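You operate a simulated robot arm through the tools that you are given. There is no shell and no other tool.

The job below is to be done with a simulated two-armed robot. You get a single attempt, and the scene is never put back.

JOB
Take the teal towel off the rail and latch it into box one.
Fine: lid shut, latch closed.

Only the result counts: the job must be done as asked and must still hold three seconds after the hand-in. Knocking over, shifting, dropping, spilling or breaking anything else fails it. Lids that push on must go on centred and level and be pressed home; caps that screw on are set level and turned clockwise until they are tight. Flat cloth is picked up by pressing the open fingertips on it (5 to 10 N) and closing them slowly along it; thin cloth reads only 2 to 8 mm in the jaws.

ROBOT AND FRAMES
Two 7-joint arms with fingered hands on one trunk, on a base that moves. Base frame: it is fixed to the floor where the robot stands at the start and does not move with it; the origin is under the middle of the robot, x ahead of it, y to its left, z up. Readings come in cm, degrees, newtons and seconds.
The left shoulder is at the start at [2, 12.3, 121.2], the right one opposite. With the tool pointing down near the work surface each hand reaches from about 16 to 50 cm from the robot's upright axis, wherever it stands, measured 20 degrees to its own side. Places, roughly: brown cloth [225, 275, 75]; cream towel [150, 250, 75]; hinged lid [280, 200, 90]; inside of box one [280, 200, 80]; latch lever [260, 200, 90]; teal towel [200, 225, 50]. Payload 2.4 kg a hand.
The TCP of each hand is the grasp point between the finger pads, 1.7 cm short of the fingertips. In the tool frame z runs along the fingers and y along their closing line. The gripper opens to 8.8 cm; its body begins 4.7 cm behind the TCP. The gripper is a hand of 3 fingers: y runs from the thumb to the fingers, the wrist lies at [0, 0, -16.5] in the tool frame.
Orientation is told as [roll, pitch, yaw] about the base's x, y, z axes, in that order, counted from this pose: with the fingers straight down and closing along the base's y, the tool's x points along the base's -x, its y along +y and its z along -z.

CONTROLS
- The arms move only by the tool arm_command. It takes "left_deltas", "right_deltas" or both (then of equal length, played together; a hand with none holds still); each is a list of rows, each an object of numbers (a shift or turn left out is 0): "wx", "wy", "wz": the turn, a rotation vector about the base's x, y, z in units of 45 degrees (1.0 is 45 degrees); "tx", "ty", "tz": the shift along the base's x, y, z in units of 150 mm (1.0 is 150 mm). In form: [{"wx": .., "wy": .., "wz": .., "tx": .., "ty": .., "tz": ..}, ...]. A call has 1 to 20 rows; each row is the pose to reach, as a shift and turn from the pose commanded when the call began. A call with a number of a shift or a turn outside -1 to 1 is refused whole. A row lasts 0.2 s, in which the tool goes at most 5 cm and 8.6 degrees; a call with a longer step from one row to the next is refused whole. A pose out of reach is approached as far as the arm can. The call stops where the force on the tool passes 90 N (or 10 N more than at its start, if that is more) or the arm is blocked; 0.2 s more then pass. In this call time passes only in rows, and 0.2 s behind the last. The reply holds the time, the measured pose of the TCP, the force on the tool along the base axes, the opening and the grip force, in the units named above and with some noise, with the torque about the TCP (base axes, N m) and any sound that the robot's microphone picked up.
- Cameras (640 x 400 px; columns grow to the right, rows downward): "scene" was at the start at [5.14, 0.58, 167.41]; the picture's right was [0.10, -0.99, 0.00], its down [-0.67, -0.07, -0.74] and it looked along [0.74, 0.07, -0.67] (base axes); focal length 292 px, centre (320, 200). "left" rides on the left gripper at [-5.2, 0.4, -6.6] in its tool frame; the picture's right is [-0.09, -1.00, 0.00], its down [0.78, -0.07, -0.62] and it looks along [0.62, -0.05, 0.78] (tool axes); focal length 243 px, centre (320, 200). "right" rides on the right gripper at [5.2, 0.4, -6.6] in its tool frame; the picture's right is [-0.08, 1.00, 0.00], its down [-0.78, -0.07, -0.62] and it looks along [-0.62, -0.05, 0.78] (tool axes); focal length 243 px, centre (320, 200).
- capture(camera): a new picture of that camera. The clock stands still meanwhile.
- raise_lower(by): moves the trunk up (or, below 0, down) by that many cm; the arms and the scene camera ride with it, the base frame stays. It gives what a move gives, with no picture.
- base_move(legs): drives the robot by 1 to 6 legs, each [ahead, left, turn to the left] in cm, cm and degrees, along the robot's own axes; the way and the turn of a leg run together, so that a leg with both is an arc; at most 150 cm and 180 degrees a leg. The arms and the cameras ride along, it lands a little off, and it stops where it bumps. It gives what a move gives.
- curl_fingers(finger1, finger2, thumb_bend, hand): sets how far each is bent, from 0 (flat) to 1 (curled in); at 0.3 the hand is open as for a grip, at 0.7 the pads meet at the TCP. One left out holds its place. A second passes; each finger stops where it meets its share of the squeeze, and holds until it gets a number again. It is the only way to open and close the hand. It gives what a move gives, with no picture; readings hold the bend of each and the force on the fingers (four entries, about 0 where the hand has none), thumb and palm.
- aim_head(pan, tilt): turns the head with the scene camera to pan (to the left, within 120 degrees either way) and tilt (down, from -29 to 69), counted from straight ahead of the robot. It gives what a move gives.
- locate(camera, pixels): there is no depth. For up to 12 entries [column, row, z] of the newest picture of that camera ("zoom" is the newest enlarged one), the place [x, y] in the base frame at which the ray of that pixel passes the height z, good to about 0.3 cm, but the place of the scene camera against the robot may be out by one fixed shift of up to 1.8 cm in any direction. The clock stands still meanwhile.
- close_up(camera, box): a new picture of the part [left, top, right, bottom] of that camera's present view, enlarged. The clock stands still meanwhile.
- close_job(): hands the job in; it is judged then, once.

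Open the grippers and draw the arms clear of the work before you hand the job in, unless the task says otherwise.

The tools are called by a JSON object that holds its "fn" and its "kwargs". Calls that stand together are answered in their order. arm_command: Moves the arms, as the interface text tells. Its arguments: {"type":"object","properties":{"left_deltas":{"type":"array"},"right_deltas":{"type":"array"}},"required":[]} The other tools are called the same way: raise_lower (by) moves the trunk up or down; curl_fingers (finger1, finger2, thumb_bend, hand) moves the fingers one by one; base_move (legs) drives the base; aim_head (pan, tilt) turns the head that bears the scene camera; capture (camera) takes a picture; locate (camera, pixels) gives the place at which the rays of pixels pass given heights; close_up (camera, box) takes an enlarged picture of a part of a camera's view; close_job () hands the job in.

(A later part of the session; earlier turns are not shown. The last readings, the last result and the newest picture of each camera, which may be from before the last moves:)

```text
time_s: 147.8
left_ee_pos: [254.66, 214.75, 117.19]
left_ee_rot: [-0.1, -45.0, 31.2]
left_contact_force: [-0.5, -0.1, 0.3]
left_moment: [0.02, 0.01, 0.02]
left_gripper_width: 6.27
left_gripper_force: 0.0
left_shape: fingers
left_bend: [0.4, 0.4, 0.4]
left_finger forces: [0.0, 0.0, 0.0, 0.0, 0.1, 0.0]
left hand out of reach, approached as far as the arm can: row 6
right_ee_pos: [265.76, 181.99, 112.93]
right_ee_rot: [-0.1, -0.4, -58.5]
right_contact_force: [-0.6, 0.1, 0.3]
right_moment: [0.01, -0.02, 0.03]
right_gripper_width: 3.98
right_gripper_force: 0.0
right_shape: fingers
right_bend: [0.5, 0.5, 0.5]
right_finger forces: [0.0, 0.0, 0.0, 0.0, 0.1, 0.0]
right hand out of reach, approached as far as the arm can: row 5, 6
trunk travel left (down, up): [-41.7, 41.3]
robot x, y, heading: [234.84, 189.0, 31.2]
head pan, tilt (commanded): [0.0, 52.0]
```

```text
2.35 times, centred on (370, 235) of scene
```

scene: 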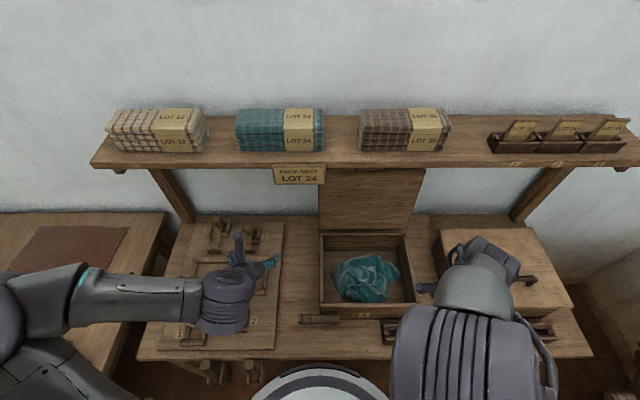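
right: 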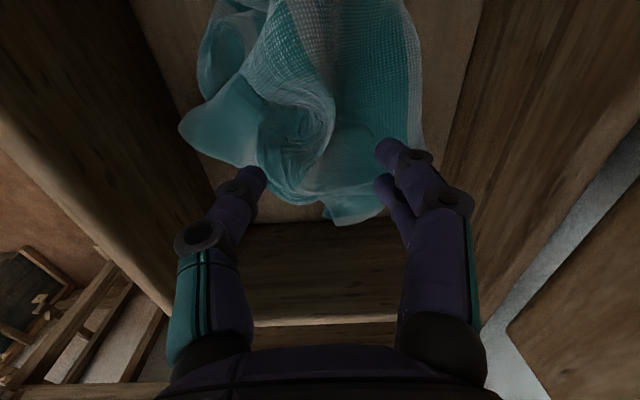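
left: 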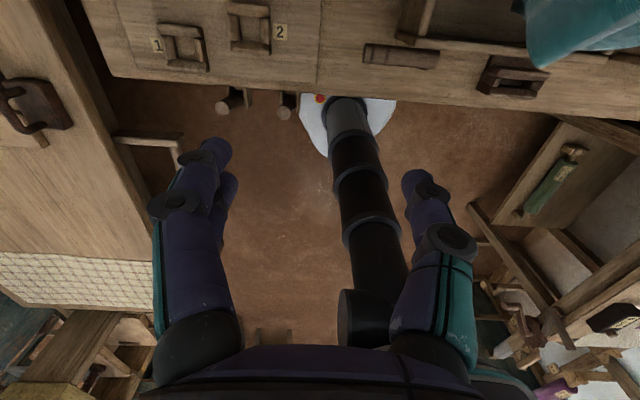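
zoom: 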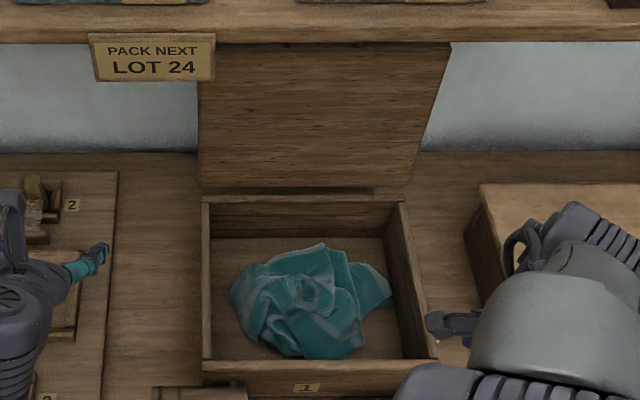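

The towel lies entirely inside the box with nothing over the rim. I shift the robot 6 cm right and lower the trunk 12 cm to suit reaching the lid's left edge.

{"fn": "base_move", "kwargs": {"legs": [[0, -6, 0]]}}

{"fn": "raise_lower", "kwargs": {"by": -10}}

{"fn": "arm_command", "kwargs": {"left_deltas": [{"wx": 0.086, "wy": -0.143, "tx": 0.03, "ty": 0.03}, {"wx": 0.172, "wy": -0.286, "tx": 0.06, "ty": 0.06}, {"wx": 0.258, "wy": -0.429, "tx": 0.09, "ty": 0.09}, {"wx": 0.344, "wy": -0.572, "tx": 0.12, "ty": 0.12}, {"wx": 0.43, "wy": -0.714, "tx": 0.15, "ty": 0.15}, {"wx": 0.515, "wy": -0.857, "tx": 0.18, "ty": 0.18}]}}

{"fn": "capture", "kwargs": {"camera": "scene"}}

{"fn": "capture", "kwargs": {"camera": "left"}}

```text
time_s: 148.8
left_ee_pos: [257.8, 209.27, 117.15]
left_ee_rot: [0.0, -44.8, 31.2]
left_contact_force: [0.5, 0.1, -0.8]
left_moment: [-0.05, 0.01, -0.02]
left_gripper_width: 6.28
left_gripper_force: 0.0
left_shape: fingers
left_bend: [0.4, 0.4, 0.4]
left_finger forces: [0.0, 0.0, 0.1, 0.1, 0.0, 0.1]
right_ee_pos: [268.97, 176.69, 113.0]
right_ee_rot: [0.0, -0.3, -58.7]
right_contact_force: [0.7, 0.0, -0.2]
right_moment: [0.0, 0.03, 0.04]
right_gripper_width: 3.96
right_gripper_force: 0.1
right_shape: fingers
right_bend: [0.5, 0.5, 0.5]
right_finger forces: [0.0, 0.1, 0.1, 0.0, 0.1, 0.0]
trunk travel left (down, up): [-41.7, 41.3]
robot x, y, heading: [238.37, 183.76, 31.0]
head pan, tilt (commanded): [0.0, 52.0]
```

```text
time_s: 150.2
left_ee_pos: [257.72, 209.5, 107.19]
left_ee_rot: [-0.1, -45.0, 31.2]
left_contact_force: [-1.3, -0.3, -0.2]
left_moment: [-0.06, 0.0, 0.02]
left_gripper_width: 6.27
left_gripper_force: 0.1
left_shape: fingers
left_bend: [0.4, 0.4, 0.4]
left_finger forces: [0.1, 0.0, 0.0, 0.0, 0.1, 0.0]
right_ee_pos: [268.99, 176.78, 103.12]
right_ee_rot: [0.0, -0.4, -58.7]
right_contact_force: [0.0, -0.3, 0.1]
right_moment: [0.01, 0.0, 0.01]
right_gripper_width: 3.98
right_gripper_force: 0.0
right_shape: fingers
right_bend: [0.5, 0.5, 0.5]
right_finger forces: [0.0, 0.1, 0.0, 0.0, 0.0, 0.0]
trunk travel left (down, up): [-31.7, 51.3]
robot x, y, heading: [238.2, 183.75, 31.1]
head pan, tilt (commanded): [0.0, 52.0]
```

```text
time_s: 151.6
left_ee_pos: [263.25, 212.81, 106.54]
left_ee_rot: [-99.3, -89.9, 130.5]
left_contact_force: [0.4, -0.2, 0.9]
left_moment: [-0.03, 0.01, 0.0]
left_gripper_width: 6.25
left_gripper_force: 0.2
left_shape: fingers
left_bend: [0.4, 0.4, 0.4]
left_finger forces: [0.0, 0.0, 0.0, 0.1, 0.1, 0.0]
left hand out of reach, approached as far as the arm can: row 1, 2, 3, 4, 5, 6
right_ee_pos: [268.92, 176.83, 102.96]
right_ee_rot: [0.1, -0.4, -58.6]
right_contact_force: [-0.5, -1.1, -0.5]
right_moment: [-0.01, -0.02, 0.01]
right_gripper_width: 3.98
right_gripper_force: 0.1
right_shape: fingers
right_bend: [0.5, 0.5, 0.5]
right_finger forces: [0.0, 0.1, 0.1, 0.0, 0.0, 0.0]
trunk travel left (down, up): [-31.7, 51.3]
robot x, y, heading: [238.2, 184.08, 31.4]
head pan, tilt (commanded): [0.0, 52.0]
```

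```text
taken
```

scene: 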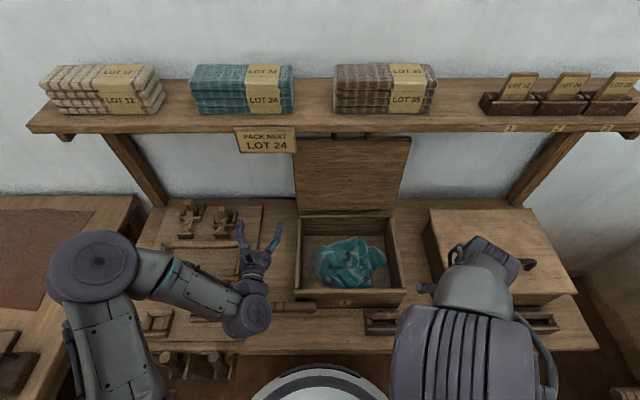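

```text
taken
```

left: 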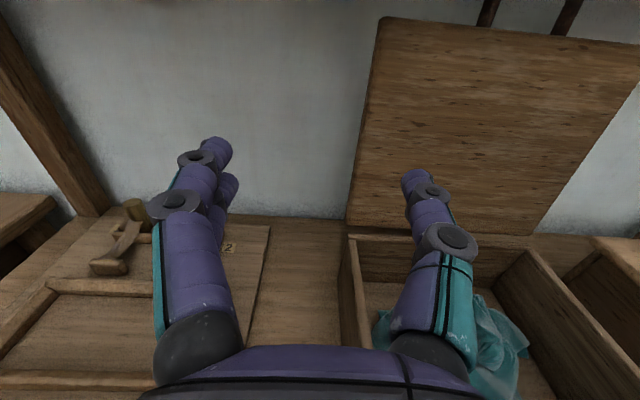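

The left hand now points forward and its camera sees the lid's left edge at about (355,150). I locate points of that edge at candidate heights.

{"fn": "locate", "kwargs": {"camera": "left", "pixels": [[357, 150, 98], [357, 150, 100], [350, 200, 92], [350, 200, 94], [368, 90, 104], [368, 90, 106], [346, 232, 86], [346, 232, 88]]}}

{"fn": "close_up", "kwargs": {"camera": "left", "box": [320, 0, 640, 260]}}

```text
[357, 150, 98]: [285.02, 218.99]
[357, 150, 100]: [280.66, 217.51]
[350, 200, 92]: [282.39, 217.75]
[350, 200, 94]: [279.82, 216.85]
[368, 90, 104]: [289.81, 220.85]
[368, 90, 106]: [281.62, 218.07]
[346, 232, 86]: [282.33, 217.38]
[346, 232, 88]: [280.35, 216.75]
```

```text
1.54 times, centred on (480, 130) of left
```

zoom: 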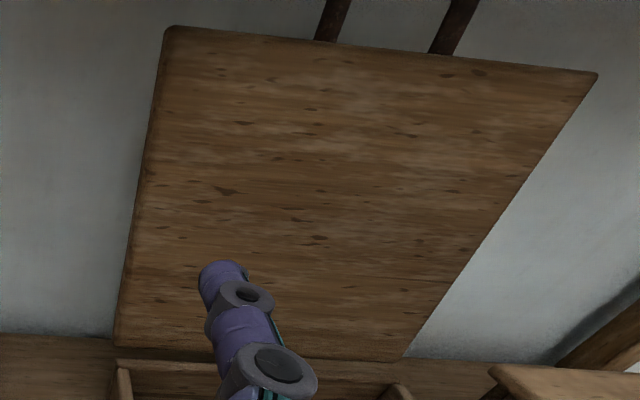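

The lid leans back about 12 degrees, and its side edge is awkward to hook. Instead I will hook the handle bar from above with the right fingers, as I did before, keeping them low under the shelf. First I pitch the right hand forward in stages while moving it in front of the handle.

{"fn": "arm_command", "kwargs": {"right_deltas": [{"wx": 0.086, "wy": -0.143, "tx": 0.02, "ty": 0.076, "tz": 0.09}, {"wx": 0.172, "wy": -0.286, "tx": 0.04, "ty": 0.152, "tz": 0.18}, {"wx": 0.258, "wy": -0.429, "tx": 0.06, "ty": 0.228, "tz": 0.27}, {"wx": 0.344, "wy": -0.572, "tx": 0.076, "ty": 0.305, "tz": 0.36}, {"wx": 0.43, "wy": -0.714, "tx": 0.095, "ty": 0.38, "tz": 0.45}, {"wx": 0.515, "wy": -0.857, "tx": 0.114, "ty": 0.457, "tz": 0.53}]}}

{"fn": "arm_command", "kwargs": {"right_deltas": [{"wx": -0.005, "wy": -0.145, "wz": 0.033, "tx": 0.03, "ty": 0.114, "tz": 0.04}, {"wx": -0.01, "wy": -0.29, "wz": 0.065, "tx": 0.06, "ty": 0.228, "tz": 0.08}, {"wx": -0.014, "wy": -0.435, "wz": 0.098, "tx": 0.09, "ty": 0.343, "tz": 0.12}, {"wx": -0.019, "wy": -0.58, "wz": 0.13, "tx": 0.114, "ty": 0.457, "tz": 0.167}]}}

{"fn": "capture", "kwargs": {"camera": "scene"}}

```text
time_s: 152.9
left_ee_pos: [263.37, 212.68, 106.61]
left_ee_rot: [-66.8, -89.9, 97.9]
left_contact_force: [0.1, -0.1, -0.7]
left_moment: [0.02, -0.01, 0.0]
left_gripper_width: 6.28
left_gripper_force: 0.0
left_shape: fingers
left_bend: [0.4, 0.4, 0.4]
left_finger forces: [0.0, 0.0, 0.1, 0.0, 0.1, 0.0]
right_ee_pos: [276.64, 181.7, 105.29]
right_ee_rot: [45.1, -0.6, -59.0]
right_contact_force: [-0.4, 0.3, 0.1]
right_moment: [-0.03, 0.02, -0.01]
right_gripper_width: 3.99
right_gripper_force: 0.0
right_shape: fingers
right_bend: [0.5, 0.5, 0.5]
right_finger forces: [0.1, 0.0, 0.1, 0.0, 0.1, 0.1]
right hand out of reach, approached as far as the arm can: row 1, 2, 3, 4, 5, 6
trunk travel left (down, up): [-31.7, 51.3]
robot x, y, heading: [238.3, 184.18, 31.2]
head pan, tilt (commanded): [0.0, 52.0]
```

```text
time_s: 153.9
left_ee_pos: [263.26, 212.74, 106.54]
left_ee_rot: [-62.9, -89.7, 94.1]
left_contact_force: [0.1, 0.9, -0.1]
left_moment: [0.05, 0.01, 0.02]
left_gripper_width: 6.27
left_gripper_force: 0.0
left_shape: fingers
left_bend: [0.4, 0.4, 0.4]
left_finger forces: [0.0, 0.0, 0.0, 0.0, 0.0, 0.0]
right_ee_pos: [278.19, 188.47, 107.89]
right_ee_rot: [66.7, -15.5, -56.1]
right_contact_force: [-0.1, 0.0, 1.4]
right_moment: [0.01, -0.01, -0.03]
right_gripper_width: 3.97
right_gripper_force: 0.0
right_shape: fingers
right_bend: [0.5, 0.5, 0.5]
right_finger forces: [0.0, 0.1, 0.1, 0.1, 0.1, 0.1]
right hand out of reach, approached as far as the arm can: row 1, 2
trunk travel left (down, up): [-31.7, 51.3]
robot x, y, heading: [238.26, 183.78, 31.1]
head pan, tilt (commanded): [0.0, 52.0]
```

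```text
taken
```

scene: 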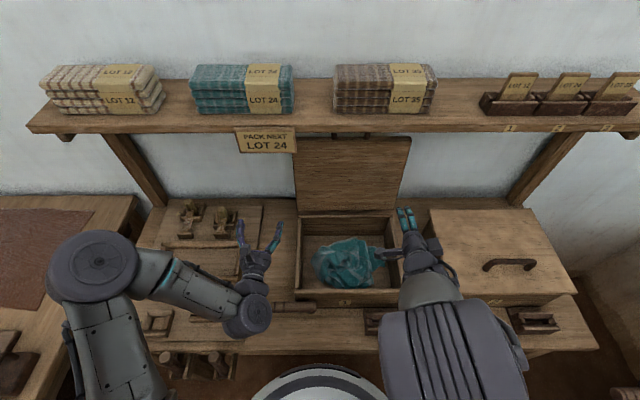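

The right hand is coming up to point forward. I finish the turn and bring it in line with the handle at v 27.7, z 113.5.

{"fn": "arm_command", "kwargs": {"right_deltas": [{"wx": -0.005, "wy": -0.145, "wz": 0.033, "tx": -0.067, "ty": 0.144, "tz": 0.09}, {"wx": -0.01, "wy": -0.29, "wz": 0.065, "tx": -0.134, "ty": 0.288, "tz": 0.18}, {"wx": -0.014, "wy": -0.435, "wz": 0.098, "tx": -0.2, "ty": 0.432, "tz": 0.28}, {"wx": -0.019, "wy": -0.58, "wz": 0.13, "tx": -0.269, "ty": 0.577, "tz": 0.37}]}}

{"fn": "curl_fingers", "kwargs": {"hand": "right", "thumb_bend": 0.95, "finger1": 0.5, "finger2": 0.5}}

{"fn": "capture", "kwargs": {"camera": "right"}}

{"fn": "capture", "kwargs": {"camera": "scene"}}

```text
time_s: 154.9
left_ee_pos: [263.39, 212.71, 106.53]
left_ee_rot: [-67.1, -89.8, 98.3]
left_contact_force: [0.4, -0.1, 0.1]
left_moment: [0.01, -0.04, 0.0]
left_gripper_width: 6.27
left_gripper_force: 0.1
left_shape: fingers
left_bend: [0.4, 0.4, 0.4]
left_finger forces: [0.0, 0.0, 0.1, 0.1, 0.0, 0.0]
right_ee_pos: [274.33, 197.12, 113.45]
right_ee_rot: [90.3, -30.4, -59.6]
right_contact_force: [0.2, 0.4, 0.6]
right_moment: [-0.04, 0.01, 0.0]
right_gripper_width: 4.02
right_gripper_force: 0.1
right_shape: fingers
right_bend: [0.5, 0.5, 0.5]
right_finger forces: [0.0, 0.0, 0.0, 0.1, 0.0, 0.1]
trunk travel left (down, up): [-31.7, 51.3]
robot x, y, heading: [238.25, 183.89, 30.9]
head pan, tilt (commanded): [0.0, 52.0]
```

```text
time_s: 155.9
left_ee_pos: [263.24, 212.68, 106.55]
left_ee_rot: [-65.1, -89.8, 96.2]
left_contact_force: [-0.8, -0.3, 0.3]
left_moment: [0.0, 0.01, 0.01]
left_gripper_width: 6.27
left_gripper_force: 0.1
left_shape: fingers
left_bend: [0.4, 0.4, 0.4]
left_finger forces: [0.0, 0.1, 0.0, 0.0, 0.0, 0.0]
right_ee_pos: [274.34, 197.09, 113.35]
right_ee_rot: [90.1, -30.3, -59.4]
right_contact_force: [0.0, 0.0, 0.3]
right_moment: [0.03, 0.03, -0.02]
right_gripper_width: 1.43
right_gripper_force: 0.1
right_shape: fingers
right_bend: [0.5, 0.5, 0.95]
right_finger forces: [0.1, 0.1, 0.0, 0.0, 0.0, 0.1]
trunk travel left (down, up): [-31.7, 51.3]
robot x, y, heading: [238.06, 183.81, 31.1]
head pan, tilt (commanded): [0.0, 52.0]
```

```text
taken
```

right: 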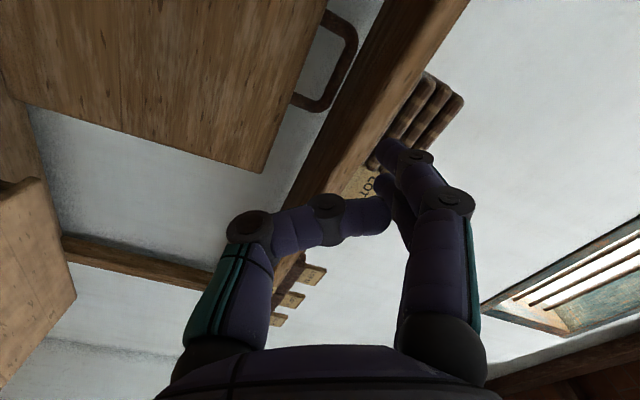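

```text
taken
```

scene: 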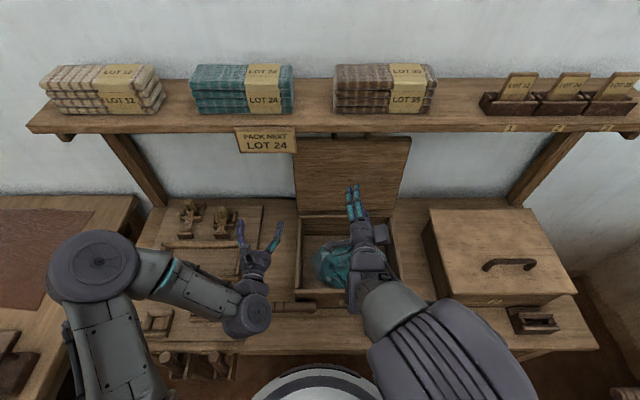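

The curled thumb blocks the mouth of the hand, so I will cage the bar as before: it computes to z 115.5 with the shelf underside at 119.4. I set the digits narrow (fingers 0.55, thumb 0.6) and drive 3.5 cm ahead for reach.

{"fn": "curl_fingers", "kwargs": {"hand": "right", "thumb_bend": 0.58, "finger1": 0.54, "finger2": 0.54}}

{"fn": "base_move", "kwargs": {"legs": [[3.5, 0, 0]]}}

{"fn": "arm_command", "kwargs": {"right_deltas": [{"tx": 0.12, "ty": 0.07, "tz": 0.04}, {"tx": 0.24, "ty": 0.144, "tz": 0.08}, {"tx": 0.36, "ty": 0.216, "tz": 0.12}, {"tx": 0.48, "ty": 0.288, "tz": 0.12}, {"tx": 0.6, "ty": 0.36, "tz": 0.12}]}}

{"fn": "capture", "kwargs": {"camera": "right"}}

```text
time_s: 156.9
left_ee_pos: [263.1, 212.71, 106.61]
left_ee_rot: [-64.5, -89.8, 95.7]
left_contact_force: [0.2, 0.7, 0.8]
left_moment: [0.02, 0.02, 0.02]
left_gripper_width: 6.25
left_gripper_force: 0.1
left_shape: fingers
left_bend: [0.4, 0.4, 0.4]
left_finger forces: [0.0, 0.1, 0.0, 0.1, 0.1, 0.0]
right_ee_pos: [274.49, 197.16, 113.47]
right_ee_rot: [90.1, -30.2, -59.4]
right_contact_force: [0.0, 0.3, 0.3]
right_moment: [0.02, 0.0, -0.03]
right_gripper_width: 2.79
right_gripper_force: 0.1
right_shape: fingers
right_bend: [0.54, 0.54, 0.57]
right_finger forces: [0.0, 0.0, 0.0, 0.1, 0.0, 0.0]
trunk travel left (down, up): [-31.7, 51.3]
robot x, y, heading: [238.4, 183.66, 31.2]
head pan, tilt (commanded): [0.0, 52.0]
```

```text
time_s: 157.8
left_ee_pos: [266.32, 214.65, 106.5]
left_ee_rot: [-44.9, -89.7, 76.0]
left_contact_force: [-0.6, -0.5, 0.2]
left_moment: [-0.03, 0.02, 0.03]
left_gripper_width: 6.27
left_gripper_force: 0.0
left_shape: fingers
left_bend: [0.4, 0.4, 0.4]
left_finger forces: [0.1, 0.0, 0.0, 0.0, 0.0, 0.1]
right_ee_pos: [277.46, 199.04, 113.38]
right_ee_rot: [90.0, -30.4, -59.5]
right_contact_force: [0.2, -1.2, -0.3]
right_moment: [0.02, 0.01, 0.04]
right_gripper_width: 2.8
right_gripper_force: 0.0
right_shape: fingers
right_bend: [0.54, 0.54, 0.57]
right_finger forces: [0.0, 0.0, 0.0, 0.0, 0.0, 0.0]
trunk travel left (down, up): [-31.7, 51.3]
robot x, y, heading: [241.38, 185.96, 31.0]
head pan, tilt (commanded): [0.0, 52.0]
```

```text
time_s: 159.0
left_ee_pos: [266.28, 214.56, 106.51]
left_ee_rot: [-66.2, -89.9, 97.3]
left_contact_force: [0.0, 0.2, 0.1]
left_moment: [-0.01, 0.0, -0.02]
left_gripper_width: 6.27
left_gripper_force: 0.0
left_shape: fingers
left_bend: [0.4, 0.4, 0.4]
left_finger forces: [0.0, 0.0, 0.0, 0.1, 0.0, 0.0]
right_ee_pos: [286.38, 204.41, 115.08]
right_ee_rot: [89.8, -30.4, -59.3]
right_contact_force: [-6.1, -2.0, -8.0]
right_moment: [0.02, -0.18, 0.01]
right_gripper_width: 2.78
right_gripper_force: 5.0
right_shape: fingers
right_bend: [0.54, 0.61, 0.57]
right_finger forces: [0.1, 9.5, 0.0, 0.0, 0.0, 0.0]
trunk travel left (down, up): [-31.7, 51.3]
robot x, y, heading: [241.46, 185.9, 31.1]
head pan, tilt (commanded): [0.0, 52.0]
```

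```text
taken
```

right: 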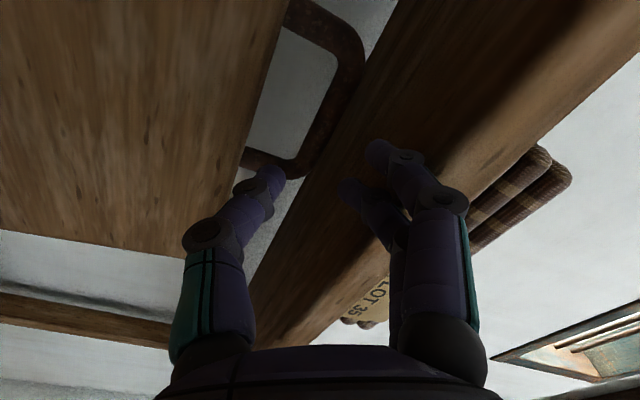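

Finger 2 touches the shelf's front edge (9.5 N), so there is not enough height for the fingers above the bar. I back off 4 cm and try another shape: fingers fully curled away, only the thumb extended to hook through the handle loop.

{"fn": "arm_command", "kwargs": {"right_deltas": [{"tx": -0.114, "ty": -0.069, "tz": -0.03}, {"tx": -0.229, "ty": -0.137, "tz": -0.06}]}}

{"fn": "curl_fingers", "kwargs": {"hand": "right", "thumb_bend": 0.3, "finger1": 1.0, "finger2": 1.0}}

{"fn": "capture", "kwargs": {"camera": "right"}}

{"fn": "close_up", "kwargs": {"camera": "scene", "box": [280, 110, 440, 310]}}

```text
time_s: 159.6
left_ee_pos: [266.41, 214.52, 106.56]
left_ee_rot: [-65.2, -89.9, 96.3]
left_contact_force: [0.3, -0.3, -0.2]
left_moment: [0.02, 0.0, 0.0]
left_gripper_width: 6.23
left_gripper_force: 0.1
left_shape: fingers
left_bend: [0.4, 0.4, 0.4]
left_finger forces: [0.0, 0.0, 0.0, 0.0, 0.0, 0.1]
right_ee_pos: [283.02, 202.31, 114.3]
right_ee_rot: [90.2, -30.2, -59.5]
right_contact_force: [0.6, -0.1, 0.2]
right_moment: [0.02, 0.02, 0.02]
right_gripper_width: 2.76
right_gripper_force: 0.0
right_shape: fingers
right_bend: [0.54, 0.54, 0.57]
right_finger forces: [0.1, 0.1, 0.0, 0.1, 0.0, 0.0]
trunk travel left (down, up): [-31.7, 51.3]
robot x, y, heading: [241.44, 185.89, 31.0]
head pan, tilt (commanded): [0.0, 52.0]
```

```text
time_s: 160.6
left_ee_pos: [266.27, 214.44, 106.42]
left_ee_rot: [-64.6, -89.9, 95.8]
left_contact_force: [-0.3, 0.0, -0.3]
left_moment: [-0.04, 0.0, 0.02]
left_gripper_width: 6.27
left_gripper_force: 0.0
left_shape: fingers
left_bend: [0.4, 0.4, 0.4]
left_finger forces: [0.1, 0.0, 0.1, 0.0, 0.0, 0.0]
right_ee_pos: [282.88, 202.29, 114.27]
right_ee_rot: [90.1, -30.3, -59.5]
right_contact_force: [0.1, 0.4, 0.3]
right_moment: [0.0, -0.02, 0.0]
right_gripper_width: 3.32
right_gripper_force: 0.0
right_shape: fingers
right_bend: [1.0, 1.0, 0.3]
right_finger forces: [0.0, 0.0, 0.0, 0.1, 0.0, 0.0]
trunk travel left (down, up): [-31.7, 51.3]
robot x, y, heading: [241.23, 185.77, 31.2]
head pan, tilt (commanded): [0.0, 52.0]
```

```text
taken
```

right: 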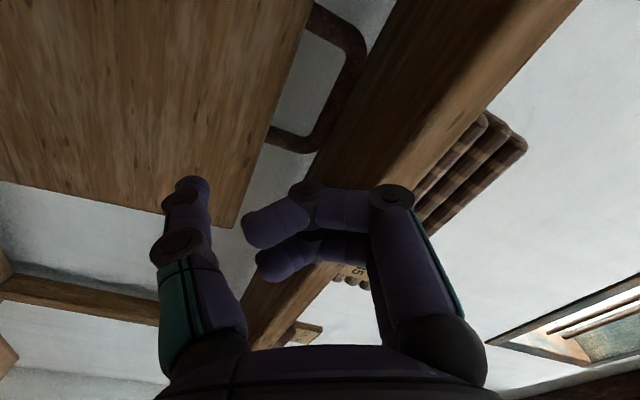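

```text
2.00 times, centred on (360, 210) of scene
```

zoom: 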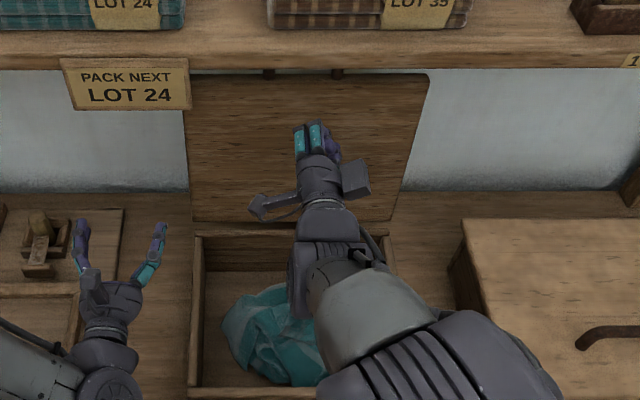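

The curled fingers also leave no safe way under the shelf. New plan: the left hand, turned 45 degrees inward, hooks its open fingers behind the lid's left edge and pulls. I draw the right hand back 12 cm and turn the left hand 45 degrees to the right.

{"fn": "arm_command", "kwargs": {"left_deltas": [{"wz": -0.16}, {"wz": -0.33}, {"wz": -0.5}, {"wz": -0.67}, {"wz": -0.84}, {"wz": -1.0}], "right_deltas": [{"tx": -0.12, "ty": -0.07}, {"tx": -0.24, "ty": -0.144}, {"tx": -0.36, "ty": -0.216}, {"tx": -0.48, "ty": -0.288}, {"tx": -0.6, "ty": -0.36}, {"tx": -0.686, "ty": -0.412}]}}

{"fn": "curl_fingers", "kwargs": {"hand": "left", "thumb_bend": 0.1, "finger1": 0.3, "finger2": 0.3}}

{"fn": "capture", "kwargs": {"camera": "left"}}

{"fn": "capture", "kwargs": {"camera": "scene"}}

```text
time_s: 162.0
left_ee_pos: [266.34, 214.55, 106.36]
left_ee_rot: [-54.4, -89.8, 40.5]
left_contact_force: [-0.1, -0.3, -0.6]
left_moment: [0.01, -0.01, -0.01]
left_gripper_width: 6.26
left_gripper_force: 0.1
left_shape: fingers
left_bend: [0.4, 0.4, 0.4]
left_finger forces: [0.0, 0.0, 0.0, 0.0, 0.0, 0.0]
left hand out of reach, approached as far as the arm can: row 1, 2
right_ee_pos: [272.92, 197.28, 114.43]
right_ee_rot: [90.0, -30.4, -59.4]
right_contact_force: [0.0, 0.8, -0.7]
right_moment: [0.05, 0.02, -0.01]
right_gripper_width: 3.32
right_gripper_force: 0.0
right_shape: fingers
right_bend: [1.0, 1.0, 0.3]
right_finger forces: [0.0, 0.0, 0.0, 0.0, 0.0, 0.0]
right hand out of reach, approached as far as the arm can: row 6
trunk travel left (down, up): [-31.7, 51.3]
robot x, y, heading: [241.29, 185.6, 31.2]
head pan, tilt (commanded): [0.0, 52.0]
```

```text
time_s: 163.0
left_ee_pos: [266.28, 214.62, 106.55]
left_ee_rot: [-66.1, -89.9, 52.2]
left_contact_force: [-0.6, -0.1, -0.2]
left_moment: [-0.02, 0.0, -0.01]
left_gripper_width: 9.5
left_gripper_force: 0.0
left_shape: fingers
left_bend: [0.3, 0.3, 0.1]
left_finger forces: [0.0, 0.0, 0.0, 0.1, 0.0, 0.0]
right_ee_pos: [272.93, 197.23, 114.52]
right_ee_rot: [90.1, -30.3, -59.5]
right_contact_force: [0.0, 0.1, 0.3]
right_moment: [0.0, -0.05, -0.01]
right_gripper_width: 3.31
right_gripper_force: 0.1
right_shape: fingers
right_bend: [1.0, 1.0, 0.3]
right_finger forces: [0.0, 0.0, 0.0, 0.0, 0.0, 0.0]
trunk travel left (down, up): [-31.7, 51.3]
robot x, y, heading: [241.15, 185.71, 31.2]
head pan, tilt (commanded): [0.0, 52.0]
```

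```text
taken
```

left: 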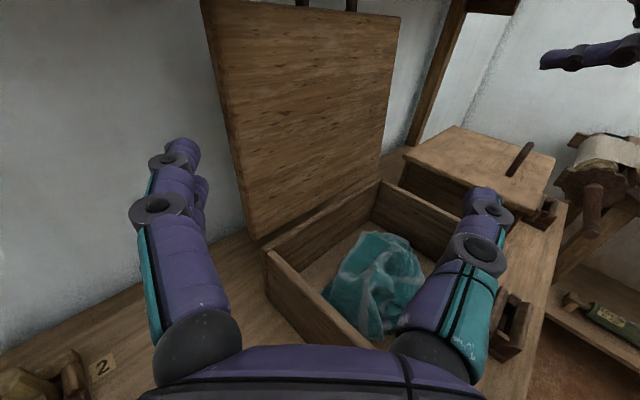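

```text
taken
```

scene: 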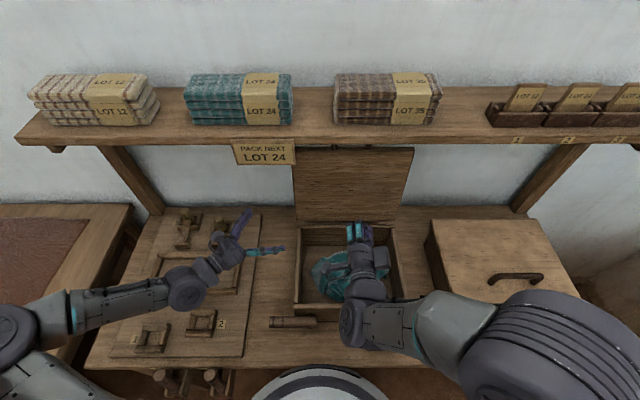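

The left camera shows the lid's left edge at about (235,180), with my fingers to its left. I shift the hand sideways 8 cm (along its closing line) and down to z 101, so the edge will pass between fingers and thumb.

{"fn": "arm_command", "kwargs": {"left_deltas": [{"tx": 0.033, "ty": 0.13, "tz": -0.09}, {"tx": 0.065, "ty": 0.26, "tz": -0.18}, {"tx": 0.098, "ty": 0.39, "tz": -0.27}, {"tx": 0.13, "ty": 0.521, "tz": -0.367}]}}

{"fn": "capture", "kwargs": {"camera": "left"}}

```text
time_s: 164.0
left_ee_pos: [268.16, 222.38, 100.97]
left_ee_rot: [-70.4, -89.8, 56.4]
left_contact_force: [-0.4, 0.0, -0.7]
left_moment: [0.01, 0.03, -0.01]
left_gripper_width: 9.53
left_gripper_force: 0.1
left_shape: fingers
left_bend: [0.3, 0.3, 0.1]
left_finger forces: [0.0, 0.0, 0.0, 0.0, 0.1, 0.0]
right_ee_pos: [273.0, 197.32, 114.61]
right_ee_rot: [90.1, -30.3, -59.5]
right_contact_force: [-0.3, -0.5, 0.7]
right_moment: [0.01, 0.01, 0.01]
right_gripper_width: 3.32
right_gripper_force: 0.1
right_shape: fingers
right_bend: [1.0, 1.0, 0.3]
right_finger forces: [0.1, 0.1, 0.1, 0.0, 0.0, 0.0]
trunk travel left (down, up): [-31.7, 51.3]
robot x, y, heading: [241.09, 185.96, 30.8]
head pan, tilt (commanded): [0.0, 52.0]
```

```text
taken
```

left: 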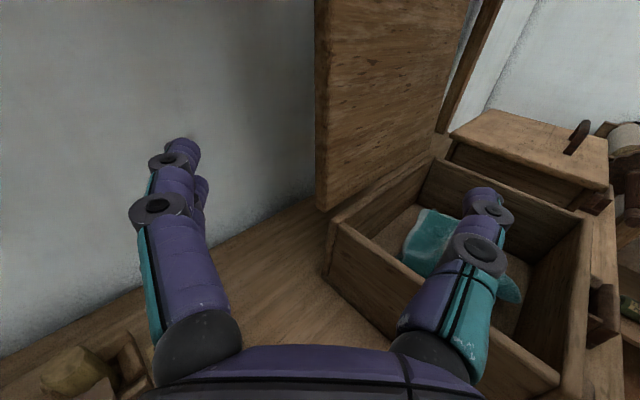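

The lid edge is now in the middle of the view (column 320), between fingers and thumb. I move along the hand's pointing direction 12.6 cm.

{"fn": "arm_command", "kwargs": {"left_deltas": [{"tx": 0.16, "ty": -0.04}, {"tx": 0.325, "ty": -0.081}, {"tx": 0.49, "ty": -0.122}, {"tx": 0.65, "ty": -0.162}, {"tx": 0.813, "ty": -0.203}]}}

{"fn": "capture", "kwargs": {"camera": "left"}}

```text
time_s: 165.2
left_ee_pos: [280.48, 219.31, 101.16]
left_ee_rot: [-72.6, -89.8, 58.7]
left_contact_force: [1.0, -0.8, 0.0]
left_moment: [-0.02, 0.03, 0.0]
left_gripper_width: 9.5
left_gripper_force: 0.0
left_shape: fingers
left_bend: [0.3, 0.3, 0.1]
left_finger forces: [0.0, 0.0, 0.0, 0.1, 0.0, 0.0]
right_ee_pos: [273.0, 197.07, 114.42]
right_ee_rot: [90.0, -30.3, -59.4]
right_contact_force: [0.5, -0.4, 0.5]
right_moment: [0.05, 0.01, -0.01]
right_gripper_width: 3.34
right_gripper_force: 0.1
right_shape: fingers
right_bend: [1.0, 1.0, 0.3]
right_finger forces: [0.1, 0.0, 0.0, 0.1, 0.1, 0.1]
trunk travel left (down, up): [-31.7, 51.3]
robot x, y, heading: [241.27, 185.61, 31.2]
head pan, tilt (commanded): [0.0, 52.0]
```

```text
taken
```

left: 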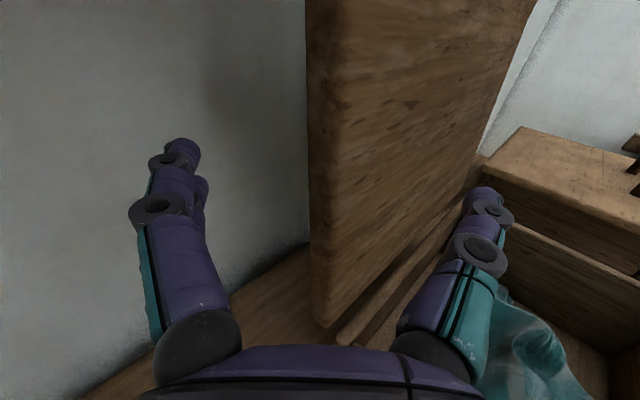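

The lid's edge (columns 305–345) is well centred between fingers and thumb. I advance another 6 cm.

{"fn": "arm_command", "kwargs": {"left_deltas": [{"tx": 0.13, "ty": -0.031}, {"tx": 0.26, "ty": -0.062}, {"tx": 0.387, "ty": -0.093}]}}

{"fn": "capture", "kwargs": {"camera": "left"}}

```text
time_s: 166.0
left_ee_pos: [286.39, 217.91, 100.99]
left_ee_rot: [-73.6, -89.8, 59.7]
left_contact_force: [-0.2, -0.5, 0.5]
left_moment: [0.03, -0.01, -0.03]
left_gripper_width: 9.5
left_gripper_force: 0.0
left_shape: fingers
left_bend: [0.3, 0.3, 0.1]
left_finger forces: [0.0, 0.0, 0.1, 0.0, 0.0, 0.0]
right_ee_pos: [272.84, 197.05, 114.61]
right_ee_rot: [90.1, -30.2, -59.5]
right_contact_force: [-0.1, 0.6, 0.1]
right_moment: [-0.02, 0.01, 0.01]
right_gripper_width: 3.34
right_gripper_force: 0.1
right_shape: fingers
right_bend: [1.0, 1.0, 0.3]
right_finger forces: [0.0, 0.1, 0.0, 0.1, 0.0, 0.1]
trunk travel left (down, up): [-31.7, 51.3]
robot x, y, heading: [241.47, 185.52, 30.8]
head pan, tilt (commanded): [0.0, 52.0]
```

```text
taken
```

left: 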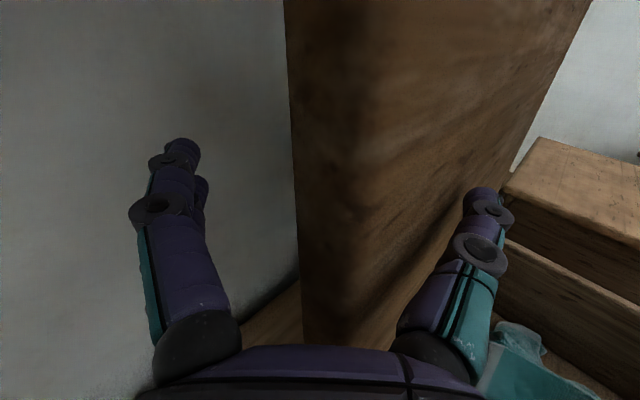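

Nearly in place. I advance 1.7 cm more and then curl the two fingers behind the lid.

{"fn": "arm_command", "kwargs": {"left_deltas": [{"tx": 0.055, "ty": -0.014}, {"tx": 0.11, "ty": -0.028}]}}

{"fn": "curl_fingers", "kwargs": {"hand": "left", "finger1": 0.6, "finger2": 0.6}}

{"fn": "capture", "kwargs": {"camera": "left"}}

```text
time_s: 166.6
left_ee_pos: [287.87, 217.45, 100.82]
left_ee_rot: [-73.4, -89.9, 59.4]
left_contact_force: [-6.0, 0.9, -1.3]
left_moment: [0.01, 0.02, -0.33]
left_gripper_width: 9.95
left_gripper_force: 2.5
left_shape: fingers
left_bend: [0.3, 0.3, 0.0]
left_finger forces: [0.1, 0.0, 0.1, 0.0, 4.1, 0.9]
right_ee_pos: [272.97, 197.31, 114.57]
right_ee_rot: [90.2, -30.3, -59.7]
right_contact_force: [-0.5, 0.3, 0.9]
right_moment: [0.02, 0.0, -0.04]
right_gripper_width: 3.3
right_gripper_force: 0.0
right_shape: fingers
right_bend: [1.0, 1.0, 0.3]
right_finger forces: [0.1, 0.0, 0.1, 0.0, 0.0, 0.0]
trunk travel left (down, up): [-31.7, 51.3]
robot x, y, heading: [241.46, 185.93, 31.1]
head pan, tilt (commanded): [0.0, 52.0]
```

```text
time_s: 167.6
left_ee_pos: [287.89, 217.49, 101.07]
left_ee_rot: [-80.2, -89.8, 66.2]
left_contact_force: [-4.6, 2.3, -0.3]
left_moment: [0.0, 0.02, -0.37]
left_gripper_width: 6.65
left_gripper_force: 2.4
left_shape: fingers
left_bend: [0.6, 0.6, 0.0]
left_finger forces: [0.1, 0.1, 0.0, 0.0, 3.2, 1.6]
right_ee_pos: [272.91, 197.2, 114.54]
right_ee_rot: [90.1, -30.3, -59.6]
right_contact_force: [0.3, -0.1, 0.2]
right_moment: [0.0, 0.02, 0.0]
right_gripper_width: 3.32
right_gripper_force: 0.0
right_shape: fingers
right_bend: [1.0, 1.0, 0.3]
right_finger forces: [0.1, 0.0, 0.0, 0.1, 0.1, 0.0]
trunk travel left (down, up): [-31.7, 51.3]
robot x, y, heading: [241.36, 185.76, 31.1]
head pan, tilt (commanded): [0.0, 52.0]
```

```text
taken
```

left: 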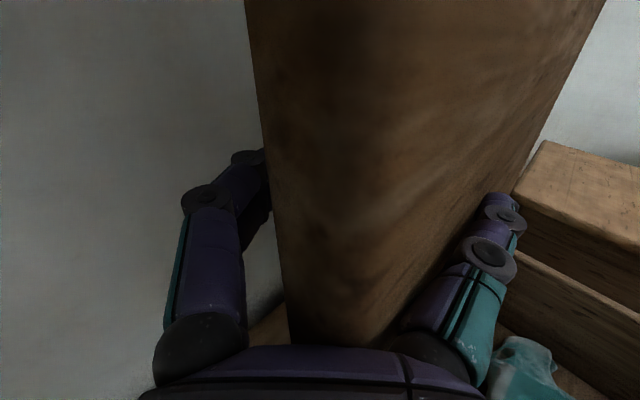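

The fingertips now disappear behind the lid (left side of the view), the thumb and palm touch its front. I curl the fingers a little more to hook it firmly.

{"fn": "curl_fingers", "kwargs": {"hand": "left", "finger1": 0.75, "finger2": 0.75}}

{"fn": "arm_command", "kwargs": {"left_deltas": [{"tx": -0.029, "ty": -0.017}, {"tx": -0.057, "ty": -0.034}, {"tx": -0.086, "ty": -0.052}, {"tx": -0.114, "ty": -0.069}]}}

{"fn": "capture", "kwargs": {"camera": "left"}}

{"fn": "capture", "kwargs": {"camera": "scene"}}

```text
time_s: 168.6
left_ee_pos: [287.88, 217.45, 100.96]
left_ee_rot: [-78.6, -89.8, 64.7]
left_contact_force: [-4.0, 1.6, 0.0]
left_moment: [0.02, -0.02, -0.33]
left_gripper_width: 4.96
left_gripper_force: 2.2
left_shape: fingers
left_bend: [0.75, 0.75, 0.01]
left_finger forces: [0.0, 0.0, 0.1, 0.1, 3.0, 1.6]
right_ee_pos: [272.9, 197.26, 114.62]
right_ee_rot: [90.1, -30.3, -59.5]
right_contact_force: [0.3, 0.0, -0.8]
right_moment: [0.0, 0.01, 0.02]
right_gripper_width: 3.31
right_gripper_force: 0.0
right_shape: fingers
right_bend: [1.0, 1.0, 0.3]
right_finger forces: [0.0, 0.0, 0.0, 0.0, 0.0, 0.1]
trunk travel left (down, up): [-31.7, 51.3]
robot x, y, heading: [241.38, 185.95, 31.0]
head pan, tilt (commanded): [0.0, 52.0]
```

```text
time_s: 169.6
left_ee_pos: [286.3, 216.6, 101.06]
left_ee_rot: [-95.5, -89.9, 81.6]
left_contact_force: [3.5, 5.1, 2.8]
left_moment: [0.05, 0.08, -0.24]
left_gripper_width: 4.81
left_gripper_force: 2.3
left_shape: fingers
left_bend: [0.75, 0.75, 0.1]
left_finger forces: [3.7, 1.9, 0.0, 0.0, 0.0, 0.0]
right_ee_pos: [273.09, 197.19, 114.53]
right_ee_rot: [90.1, -30.3, -59.5]
right_contact_force: [0.5, -0.6, -0.2]
right_moment: [0.02, 0.02, 0.02]
right_gripper_width: 3.31
right_gripper_force: 0.1
right_shape: fingers
right_bend: [1.0, 1.0, 0.3]
right_finger forces: [0.0, 0.0, 0.0, 0.0, 0.0, 0.1]
trunk travel left (down, up): [-31.7, 51.3]
robot x, y, heading: [241.43, 185.84, 31.3]
head pan, tilt (commanded): [0.0, 52.0]
```

```text
taken
```

left: 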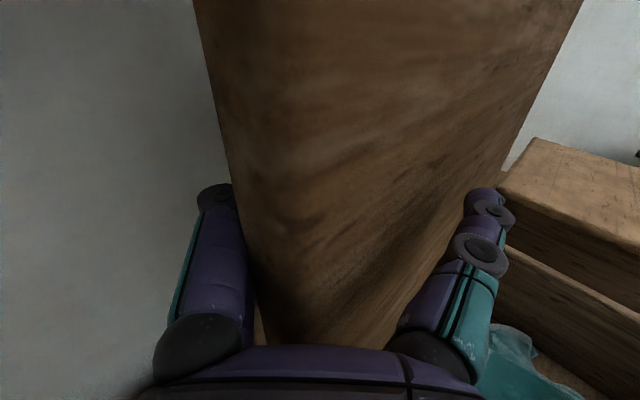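

```text
taken
```

scene: 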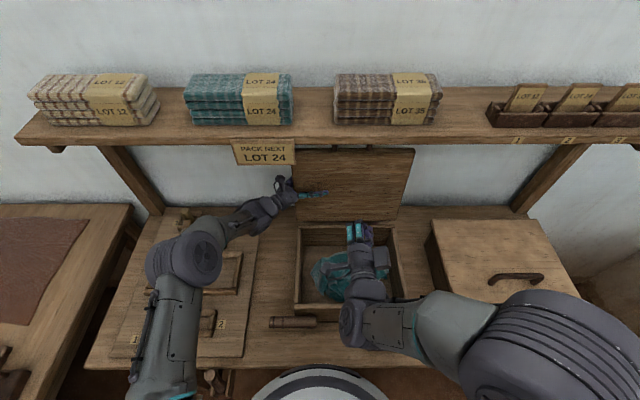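

The fingers bear on the lid's back (about 6 N). I pull 6 cm toward the robot in small steps.

{"fn": "arm_command", "kwargs": {"left_deltas": [{"tx": -0.057, "ty": -0.034}, {"tx": -0.114, "ty": -0.069}, {"tx": -0.171, "ty": -0.103}, {"tx": -0.229, "ty": -0.137}, {"tx": -0.286, "ty": -0.172}, {"tx": -0.343, "ty": -0.206}]}}

{"fn": "capture", "kwargs": {"camera": "left"}}

{"fn": "close_up", "kwargs": {"camera": "scene", "box": [240, 110, 440, 330]}}

```text
time_s: 171.0
left_ee_pos: [281.02, 213.42, 100.94]
left_ee_rot: [-63.4, -89.8, 49.5]
left_contact_force: [1.5, 5.2, -1.7]
left_moment: [0.01, -0.05, -0.15]
left_gripper_width: 4.62
left_gripper_force: 2.9
left_shape: fingers
left_bend: [0.75, 0.75, 0.1]
left_finger forces: [0.0, 5.0, 0.1, 0.0, 0.0, 0.0]
right_ee_pos: [273.0, 197.28, 114.51]
right_ee_rot: [90.1, -30.4, -59.5]
right_contact_force: [-0.4, 0.0, 0.4]
right_moment: [0.01, 0.01, 0.0]
right_gripper_width: 3.29
right_gripper_force: 0.0
right_shape: fingers
right_bend: [1.0, 1.0, 0.3]
right_finger forces: [0.0, 0.1, 0.1, 0.0, 0.1, 0.0]
trunk travel left (down, up): [-31.7, 51.3]
robot x, y, heading: [241.5, 185.62, 30.9]
head pan, tilt (commanded): [0.0, 52.0]
```

```text
taken
```

left: 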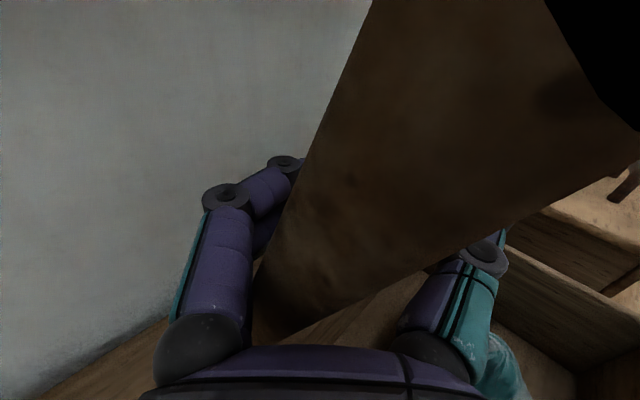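

```text
1.82 times, centred on (340, 220) of scene
```

zoom: 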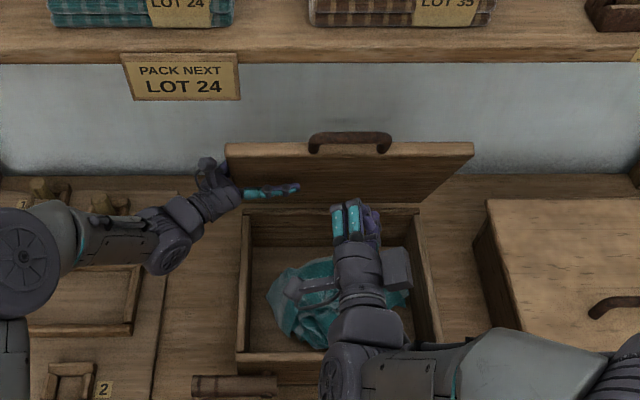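

The lid now leans forward, at about 70 degrees, with its handle in front of the shelf. I pull 2.5 cm more, slightly downward.

{"fn": "arm_command", "kwargs": {"left_deltas": [{"tx": -0.048, "ty": -0.029, "tz": -0.01}, {"tx": -0.095, "ty": -0.057, "tz": -0.03}, {"tx": -0.143, "ty": -0.086, "tz": -0.05}]}}

{"fn": "close_up", "kwargs": {"camera": "scene", "box": [240, 110, 440, 330]}}

{"fn": "capture", "kwargs": {"camera": "left"}}

```text
time_s: 171.8
left_ee_pos: [278.94, 212.09, 100.31]
left_ee_rot: [-66.8, -90.0, 52.9]
left_contact_force: [0.7, 5.6, -1.3]
left_moment: [0.05, -0.08, -0.15]
left_gripper_width: 4.63
left_gripper_force: 2.2
left_shape: fingers
left_bend: [0.75, 0.75, 0.1]
left_finger forces: [0.0, 4.0, 0.0, 0.0, 0.2, 0.1]
right_ee_pos: [272.91, 197.25, 114.64]
right_ee_rot: [90.1, -30.3, -59.5]
right_contact_force: [0.0, -0.5, 0.1]
right_moment: [0.05, 0.01, 0.01]
right_gripper_width: 3.33
right_gripper_force: 0.1
right_shape: fingers
right_bend: [1.0, 1.0, 0.3]
right_finger forces: [0.0, 0.1, 0.0, 0.1, 0.0, 0.1]
trunk travel left (down, up): [-31.7, 51.3]
robot x, y, heading: [241.28, 185.9, 30.9]
head pan, tilt (commanded): [0.0, 52.0]
```

```text
1.82 times, centred on (340, 220) of scene
```

zoom: 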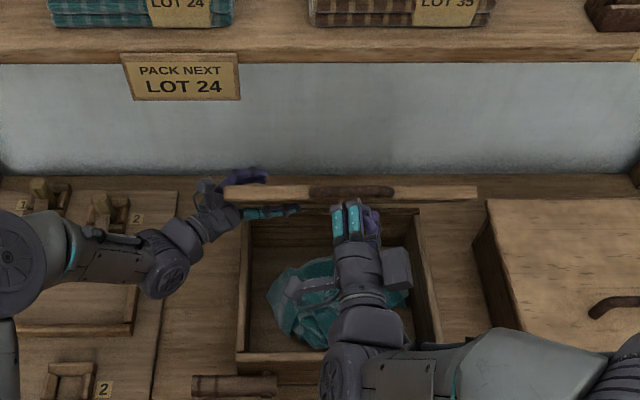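

```text
taken
```

left: 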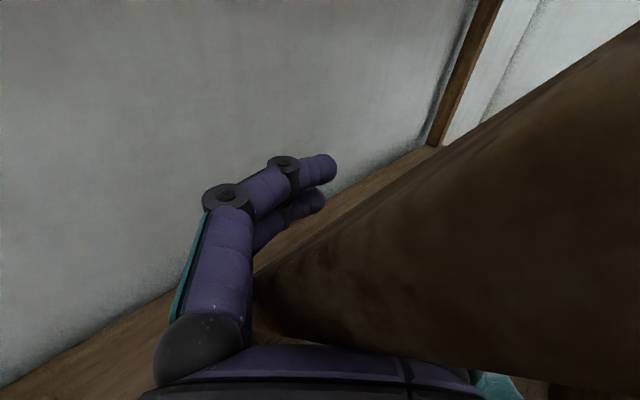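

The lid is at about 56 degrees, its handle bar near u 340, z 111.5, well in front of the shelf. I now open the right hand and lower it in front of the bar to cage it.

{"fn": "curl_fingers", "kwargs": {"hand": "right", "finger1": 0.38, "finger2": 0.38, "thumb_bend": 0.48}}

{"fn": "arm_command", "kwargs": {"right_deltas": [{"tx": -0.03, "ty": -0.018, "tz": -0.07}, {"tx": -0.03, "ty": -0.018, "tz": -0.14}, {"tx": -0.03, "ty": -0.018, "tz": -0.2}]}}

{"fn": "capture", "kwargs": {"camera": "right"}}

```text
time_s: 172.8
left_ee_pos: [278.89, 212.03, 100.16]
left_ee_rot: [-68.4, -89.9, 54.5]
left_contact_force: [-0.5, 2.6, -2.3]
left_moment: [0.05, -0.08, -0.14]
left_gripper_width: 4.62
left_gripper_force: 2.1
left_shape: fingers
left_bend: [0.75, 0.75, 0.1]
left_finger forces: [0.1, 3.2, 0.0, 0.1, 0.6, 0.3]
right_ee_pos: [272.94, 197.23, 114.7]
right_ee_rot: [90.2, -30.4, -59.5]
right_contact_force: [-0.3, 0.5, -0.1]
right_moment: [-0.04, 0.03, 0.02]
right_gripper_width: 5.57
right_gripper_force: 0.1
right_shape: fingers
right_bend: [0.38, 0.38, 0.48]
right_finger forces: [0.1, 0.0, 0.0, 0.0, 0.0, 0.0]
trunk travel left (down, up): [-31.7, 51.3]
robot x, y, heading: [241.6, 185.79, 31.0]
head pan, tilt (commanded): [0.0, 52.0]
```

```text
time_s: 173.6
left_ee_pos: [278.81, 212.08, 100.2]
left_ee_rot: [-70.2, -89.8, 56.1]
left_contact_force: [-0.7, 3.9, -1.8]
left_moment: [0.08, -0.05, -0.13]
left_gripper_width: 4.65
left_gripper_force: 1.5
left_shape: fingers
left_bend: [0.75, 0.75, 0.09]
left_finger forces: [0.0, 2.9, 0.0, 0.1, 1.0, 0.3]
right_ee_pos: [272.87, 197.66, 111.62]
right_ee_rot: [90.1, -30.4, -59.5]
right_contact_force: [-0.1, 0.6, -0.2]
right_moment: [0.0, 0.0, 0.03]
right_gripper_width: 5.56
right_gripper_force: 0.1
right_shape: fingers
right_bend: [0.38, 0.38, 0.48]
right_finger forces: [0.1, 0.0, 0.1, 0.0, 0.0, 0.0]
right hand out of reach, approached as far as the arm can: row 1, 2, 3
trunk travel left (down, up): [-31.7, 51.3]
robot x, y, heading: [241.38, 185.95, 31.1]
head pan, tilt (commanded): [0.0, 52.0]
```

```text
taken
```

right: 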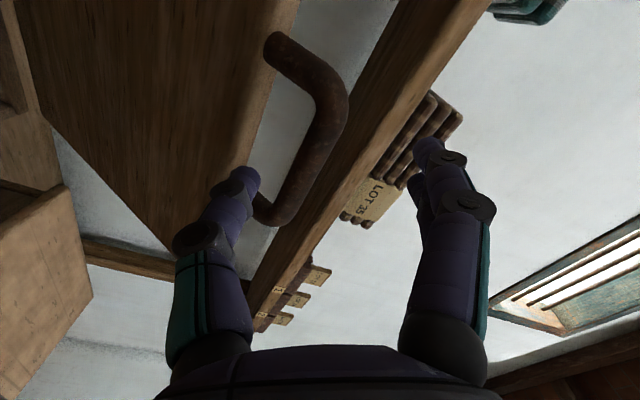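

The bar runs from (345,90) to (275,215) ahead of the open hand. I advance 4.6 cm so it lies inside.

{"fn": "arm_command", "kwargs": {"right_deltas": [{"tx": 0.1, "ty": 0.034}, {"tx": 0.2, "ty": 0.067}, {"tx": 0.297, "ty": 0.101}]}}

{"fn": "capture", "kwargs": {"camera": "right"}}

```text
time_s: 174.4
left_ee_pos: [278.92, 212.04, 100.27]
left_ee_rot: [-73.1, -89.8, 59.2]
left_contact_force: [-0.8, 3.0, -1.6]
left_moment: [0.06, -0.06, -0.12]
left_gripper_width: 4.68
left_gripper_force: 2.0
left_shape: fingers
left_bend: [0.75, 0.75, 0.09]
left_finger forces: [0.0, 2.8, 0.0, 0.0, 1.0, 0.4]
right_ee_pos: [277.2, 199.21, 111.53]
right_ee_rot: [90.1, -30.3, -59.6]
right_contact_force: [-1.2, 0.1, 3.1]
right_moment: [-0.04, -0.01, 0.0]
right_gripper_width: 5.18
right_gripper_force: 1.5
right_shape: fingers
right_bend: [0.38, 0.38, 0.5]
right_finger forces: [0.1, 0.1, 0.1, 0.1, 3.3, 0.1]
trunk travel left (down, up): [-31.7, 51.3]
robot x, y, heading: [241.25, 185.57, 31.0]
head pan, tilt (commanded): [0.0, 52.0]
```

```text
taken
```

right: 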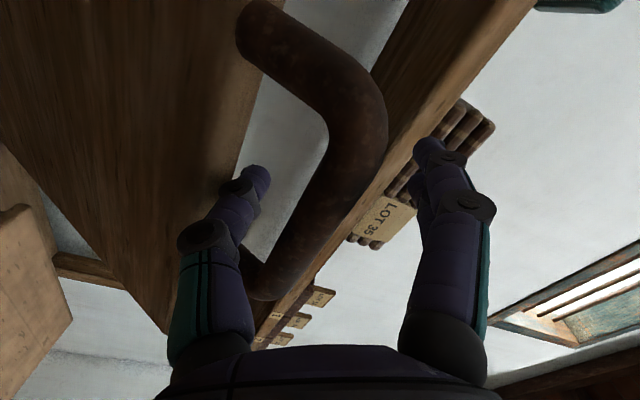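

The bar lies between thumb and fingers at about (330,170). I close the right hand around it.

{"fn": "curl_fingers", "kwargs": {"hand": "right", "finger1": 0.7, "finger2": 0.7, "thumb_bend": 0.7}}

{"fn": "capture", "kwargs": {"camera": "right"}}

```text
time_s: 175.4
left_ee_pos: [278.78, 212.14, 100.32]
left_ee_rot: [-69.7, -89.9, 55.8]
left_contact_force: [-2.1, 2.9, -2.7]
left_moment: [0.07, -0.04, -0.13]
left_gripper_width: 4.68
left_gripper_force: 1.9
left_shape: fingers
left_bend: [0.75, 0.75, 0.08]
left_finger forces: [0.0, 2.4, 0.0, 0.0, 1.3, 0.5]
right_ee_pos: [277.25, 199.27, 111.68]
right_ee_rot: [90.1, -30.3, -59.5]
right_contact_force: [0.8, 0.6, 0.2]
right_moment: [0.01, -0.05, -0.01]
right_gripper_width: 0.01
right_gripper_force: 0.2
right_shape: fingers
right_bend: [0.7, 0.7, 0.7]
right_finger forces: [0.0, 0.0, 0.1, 0.0, 0.0, 0.0]
trunk travel left (down, up): [-31.7, 51.3]
robot x, y, heading: [241.3, 185.7, 31.3]
head pan, tilt (commanded): [0.0, 52.0]
```

```text
taken
```

right: 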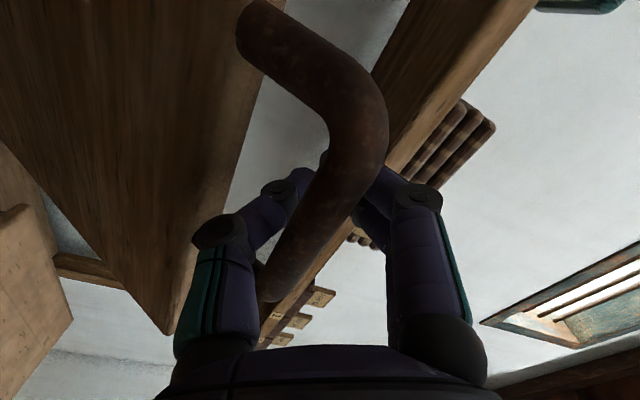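

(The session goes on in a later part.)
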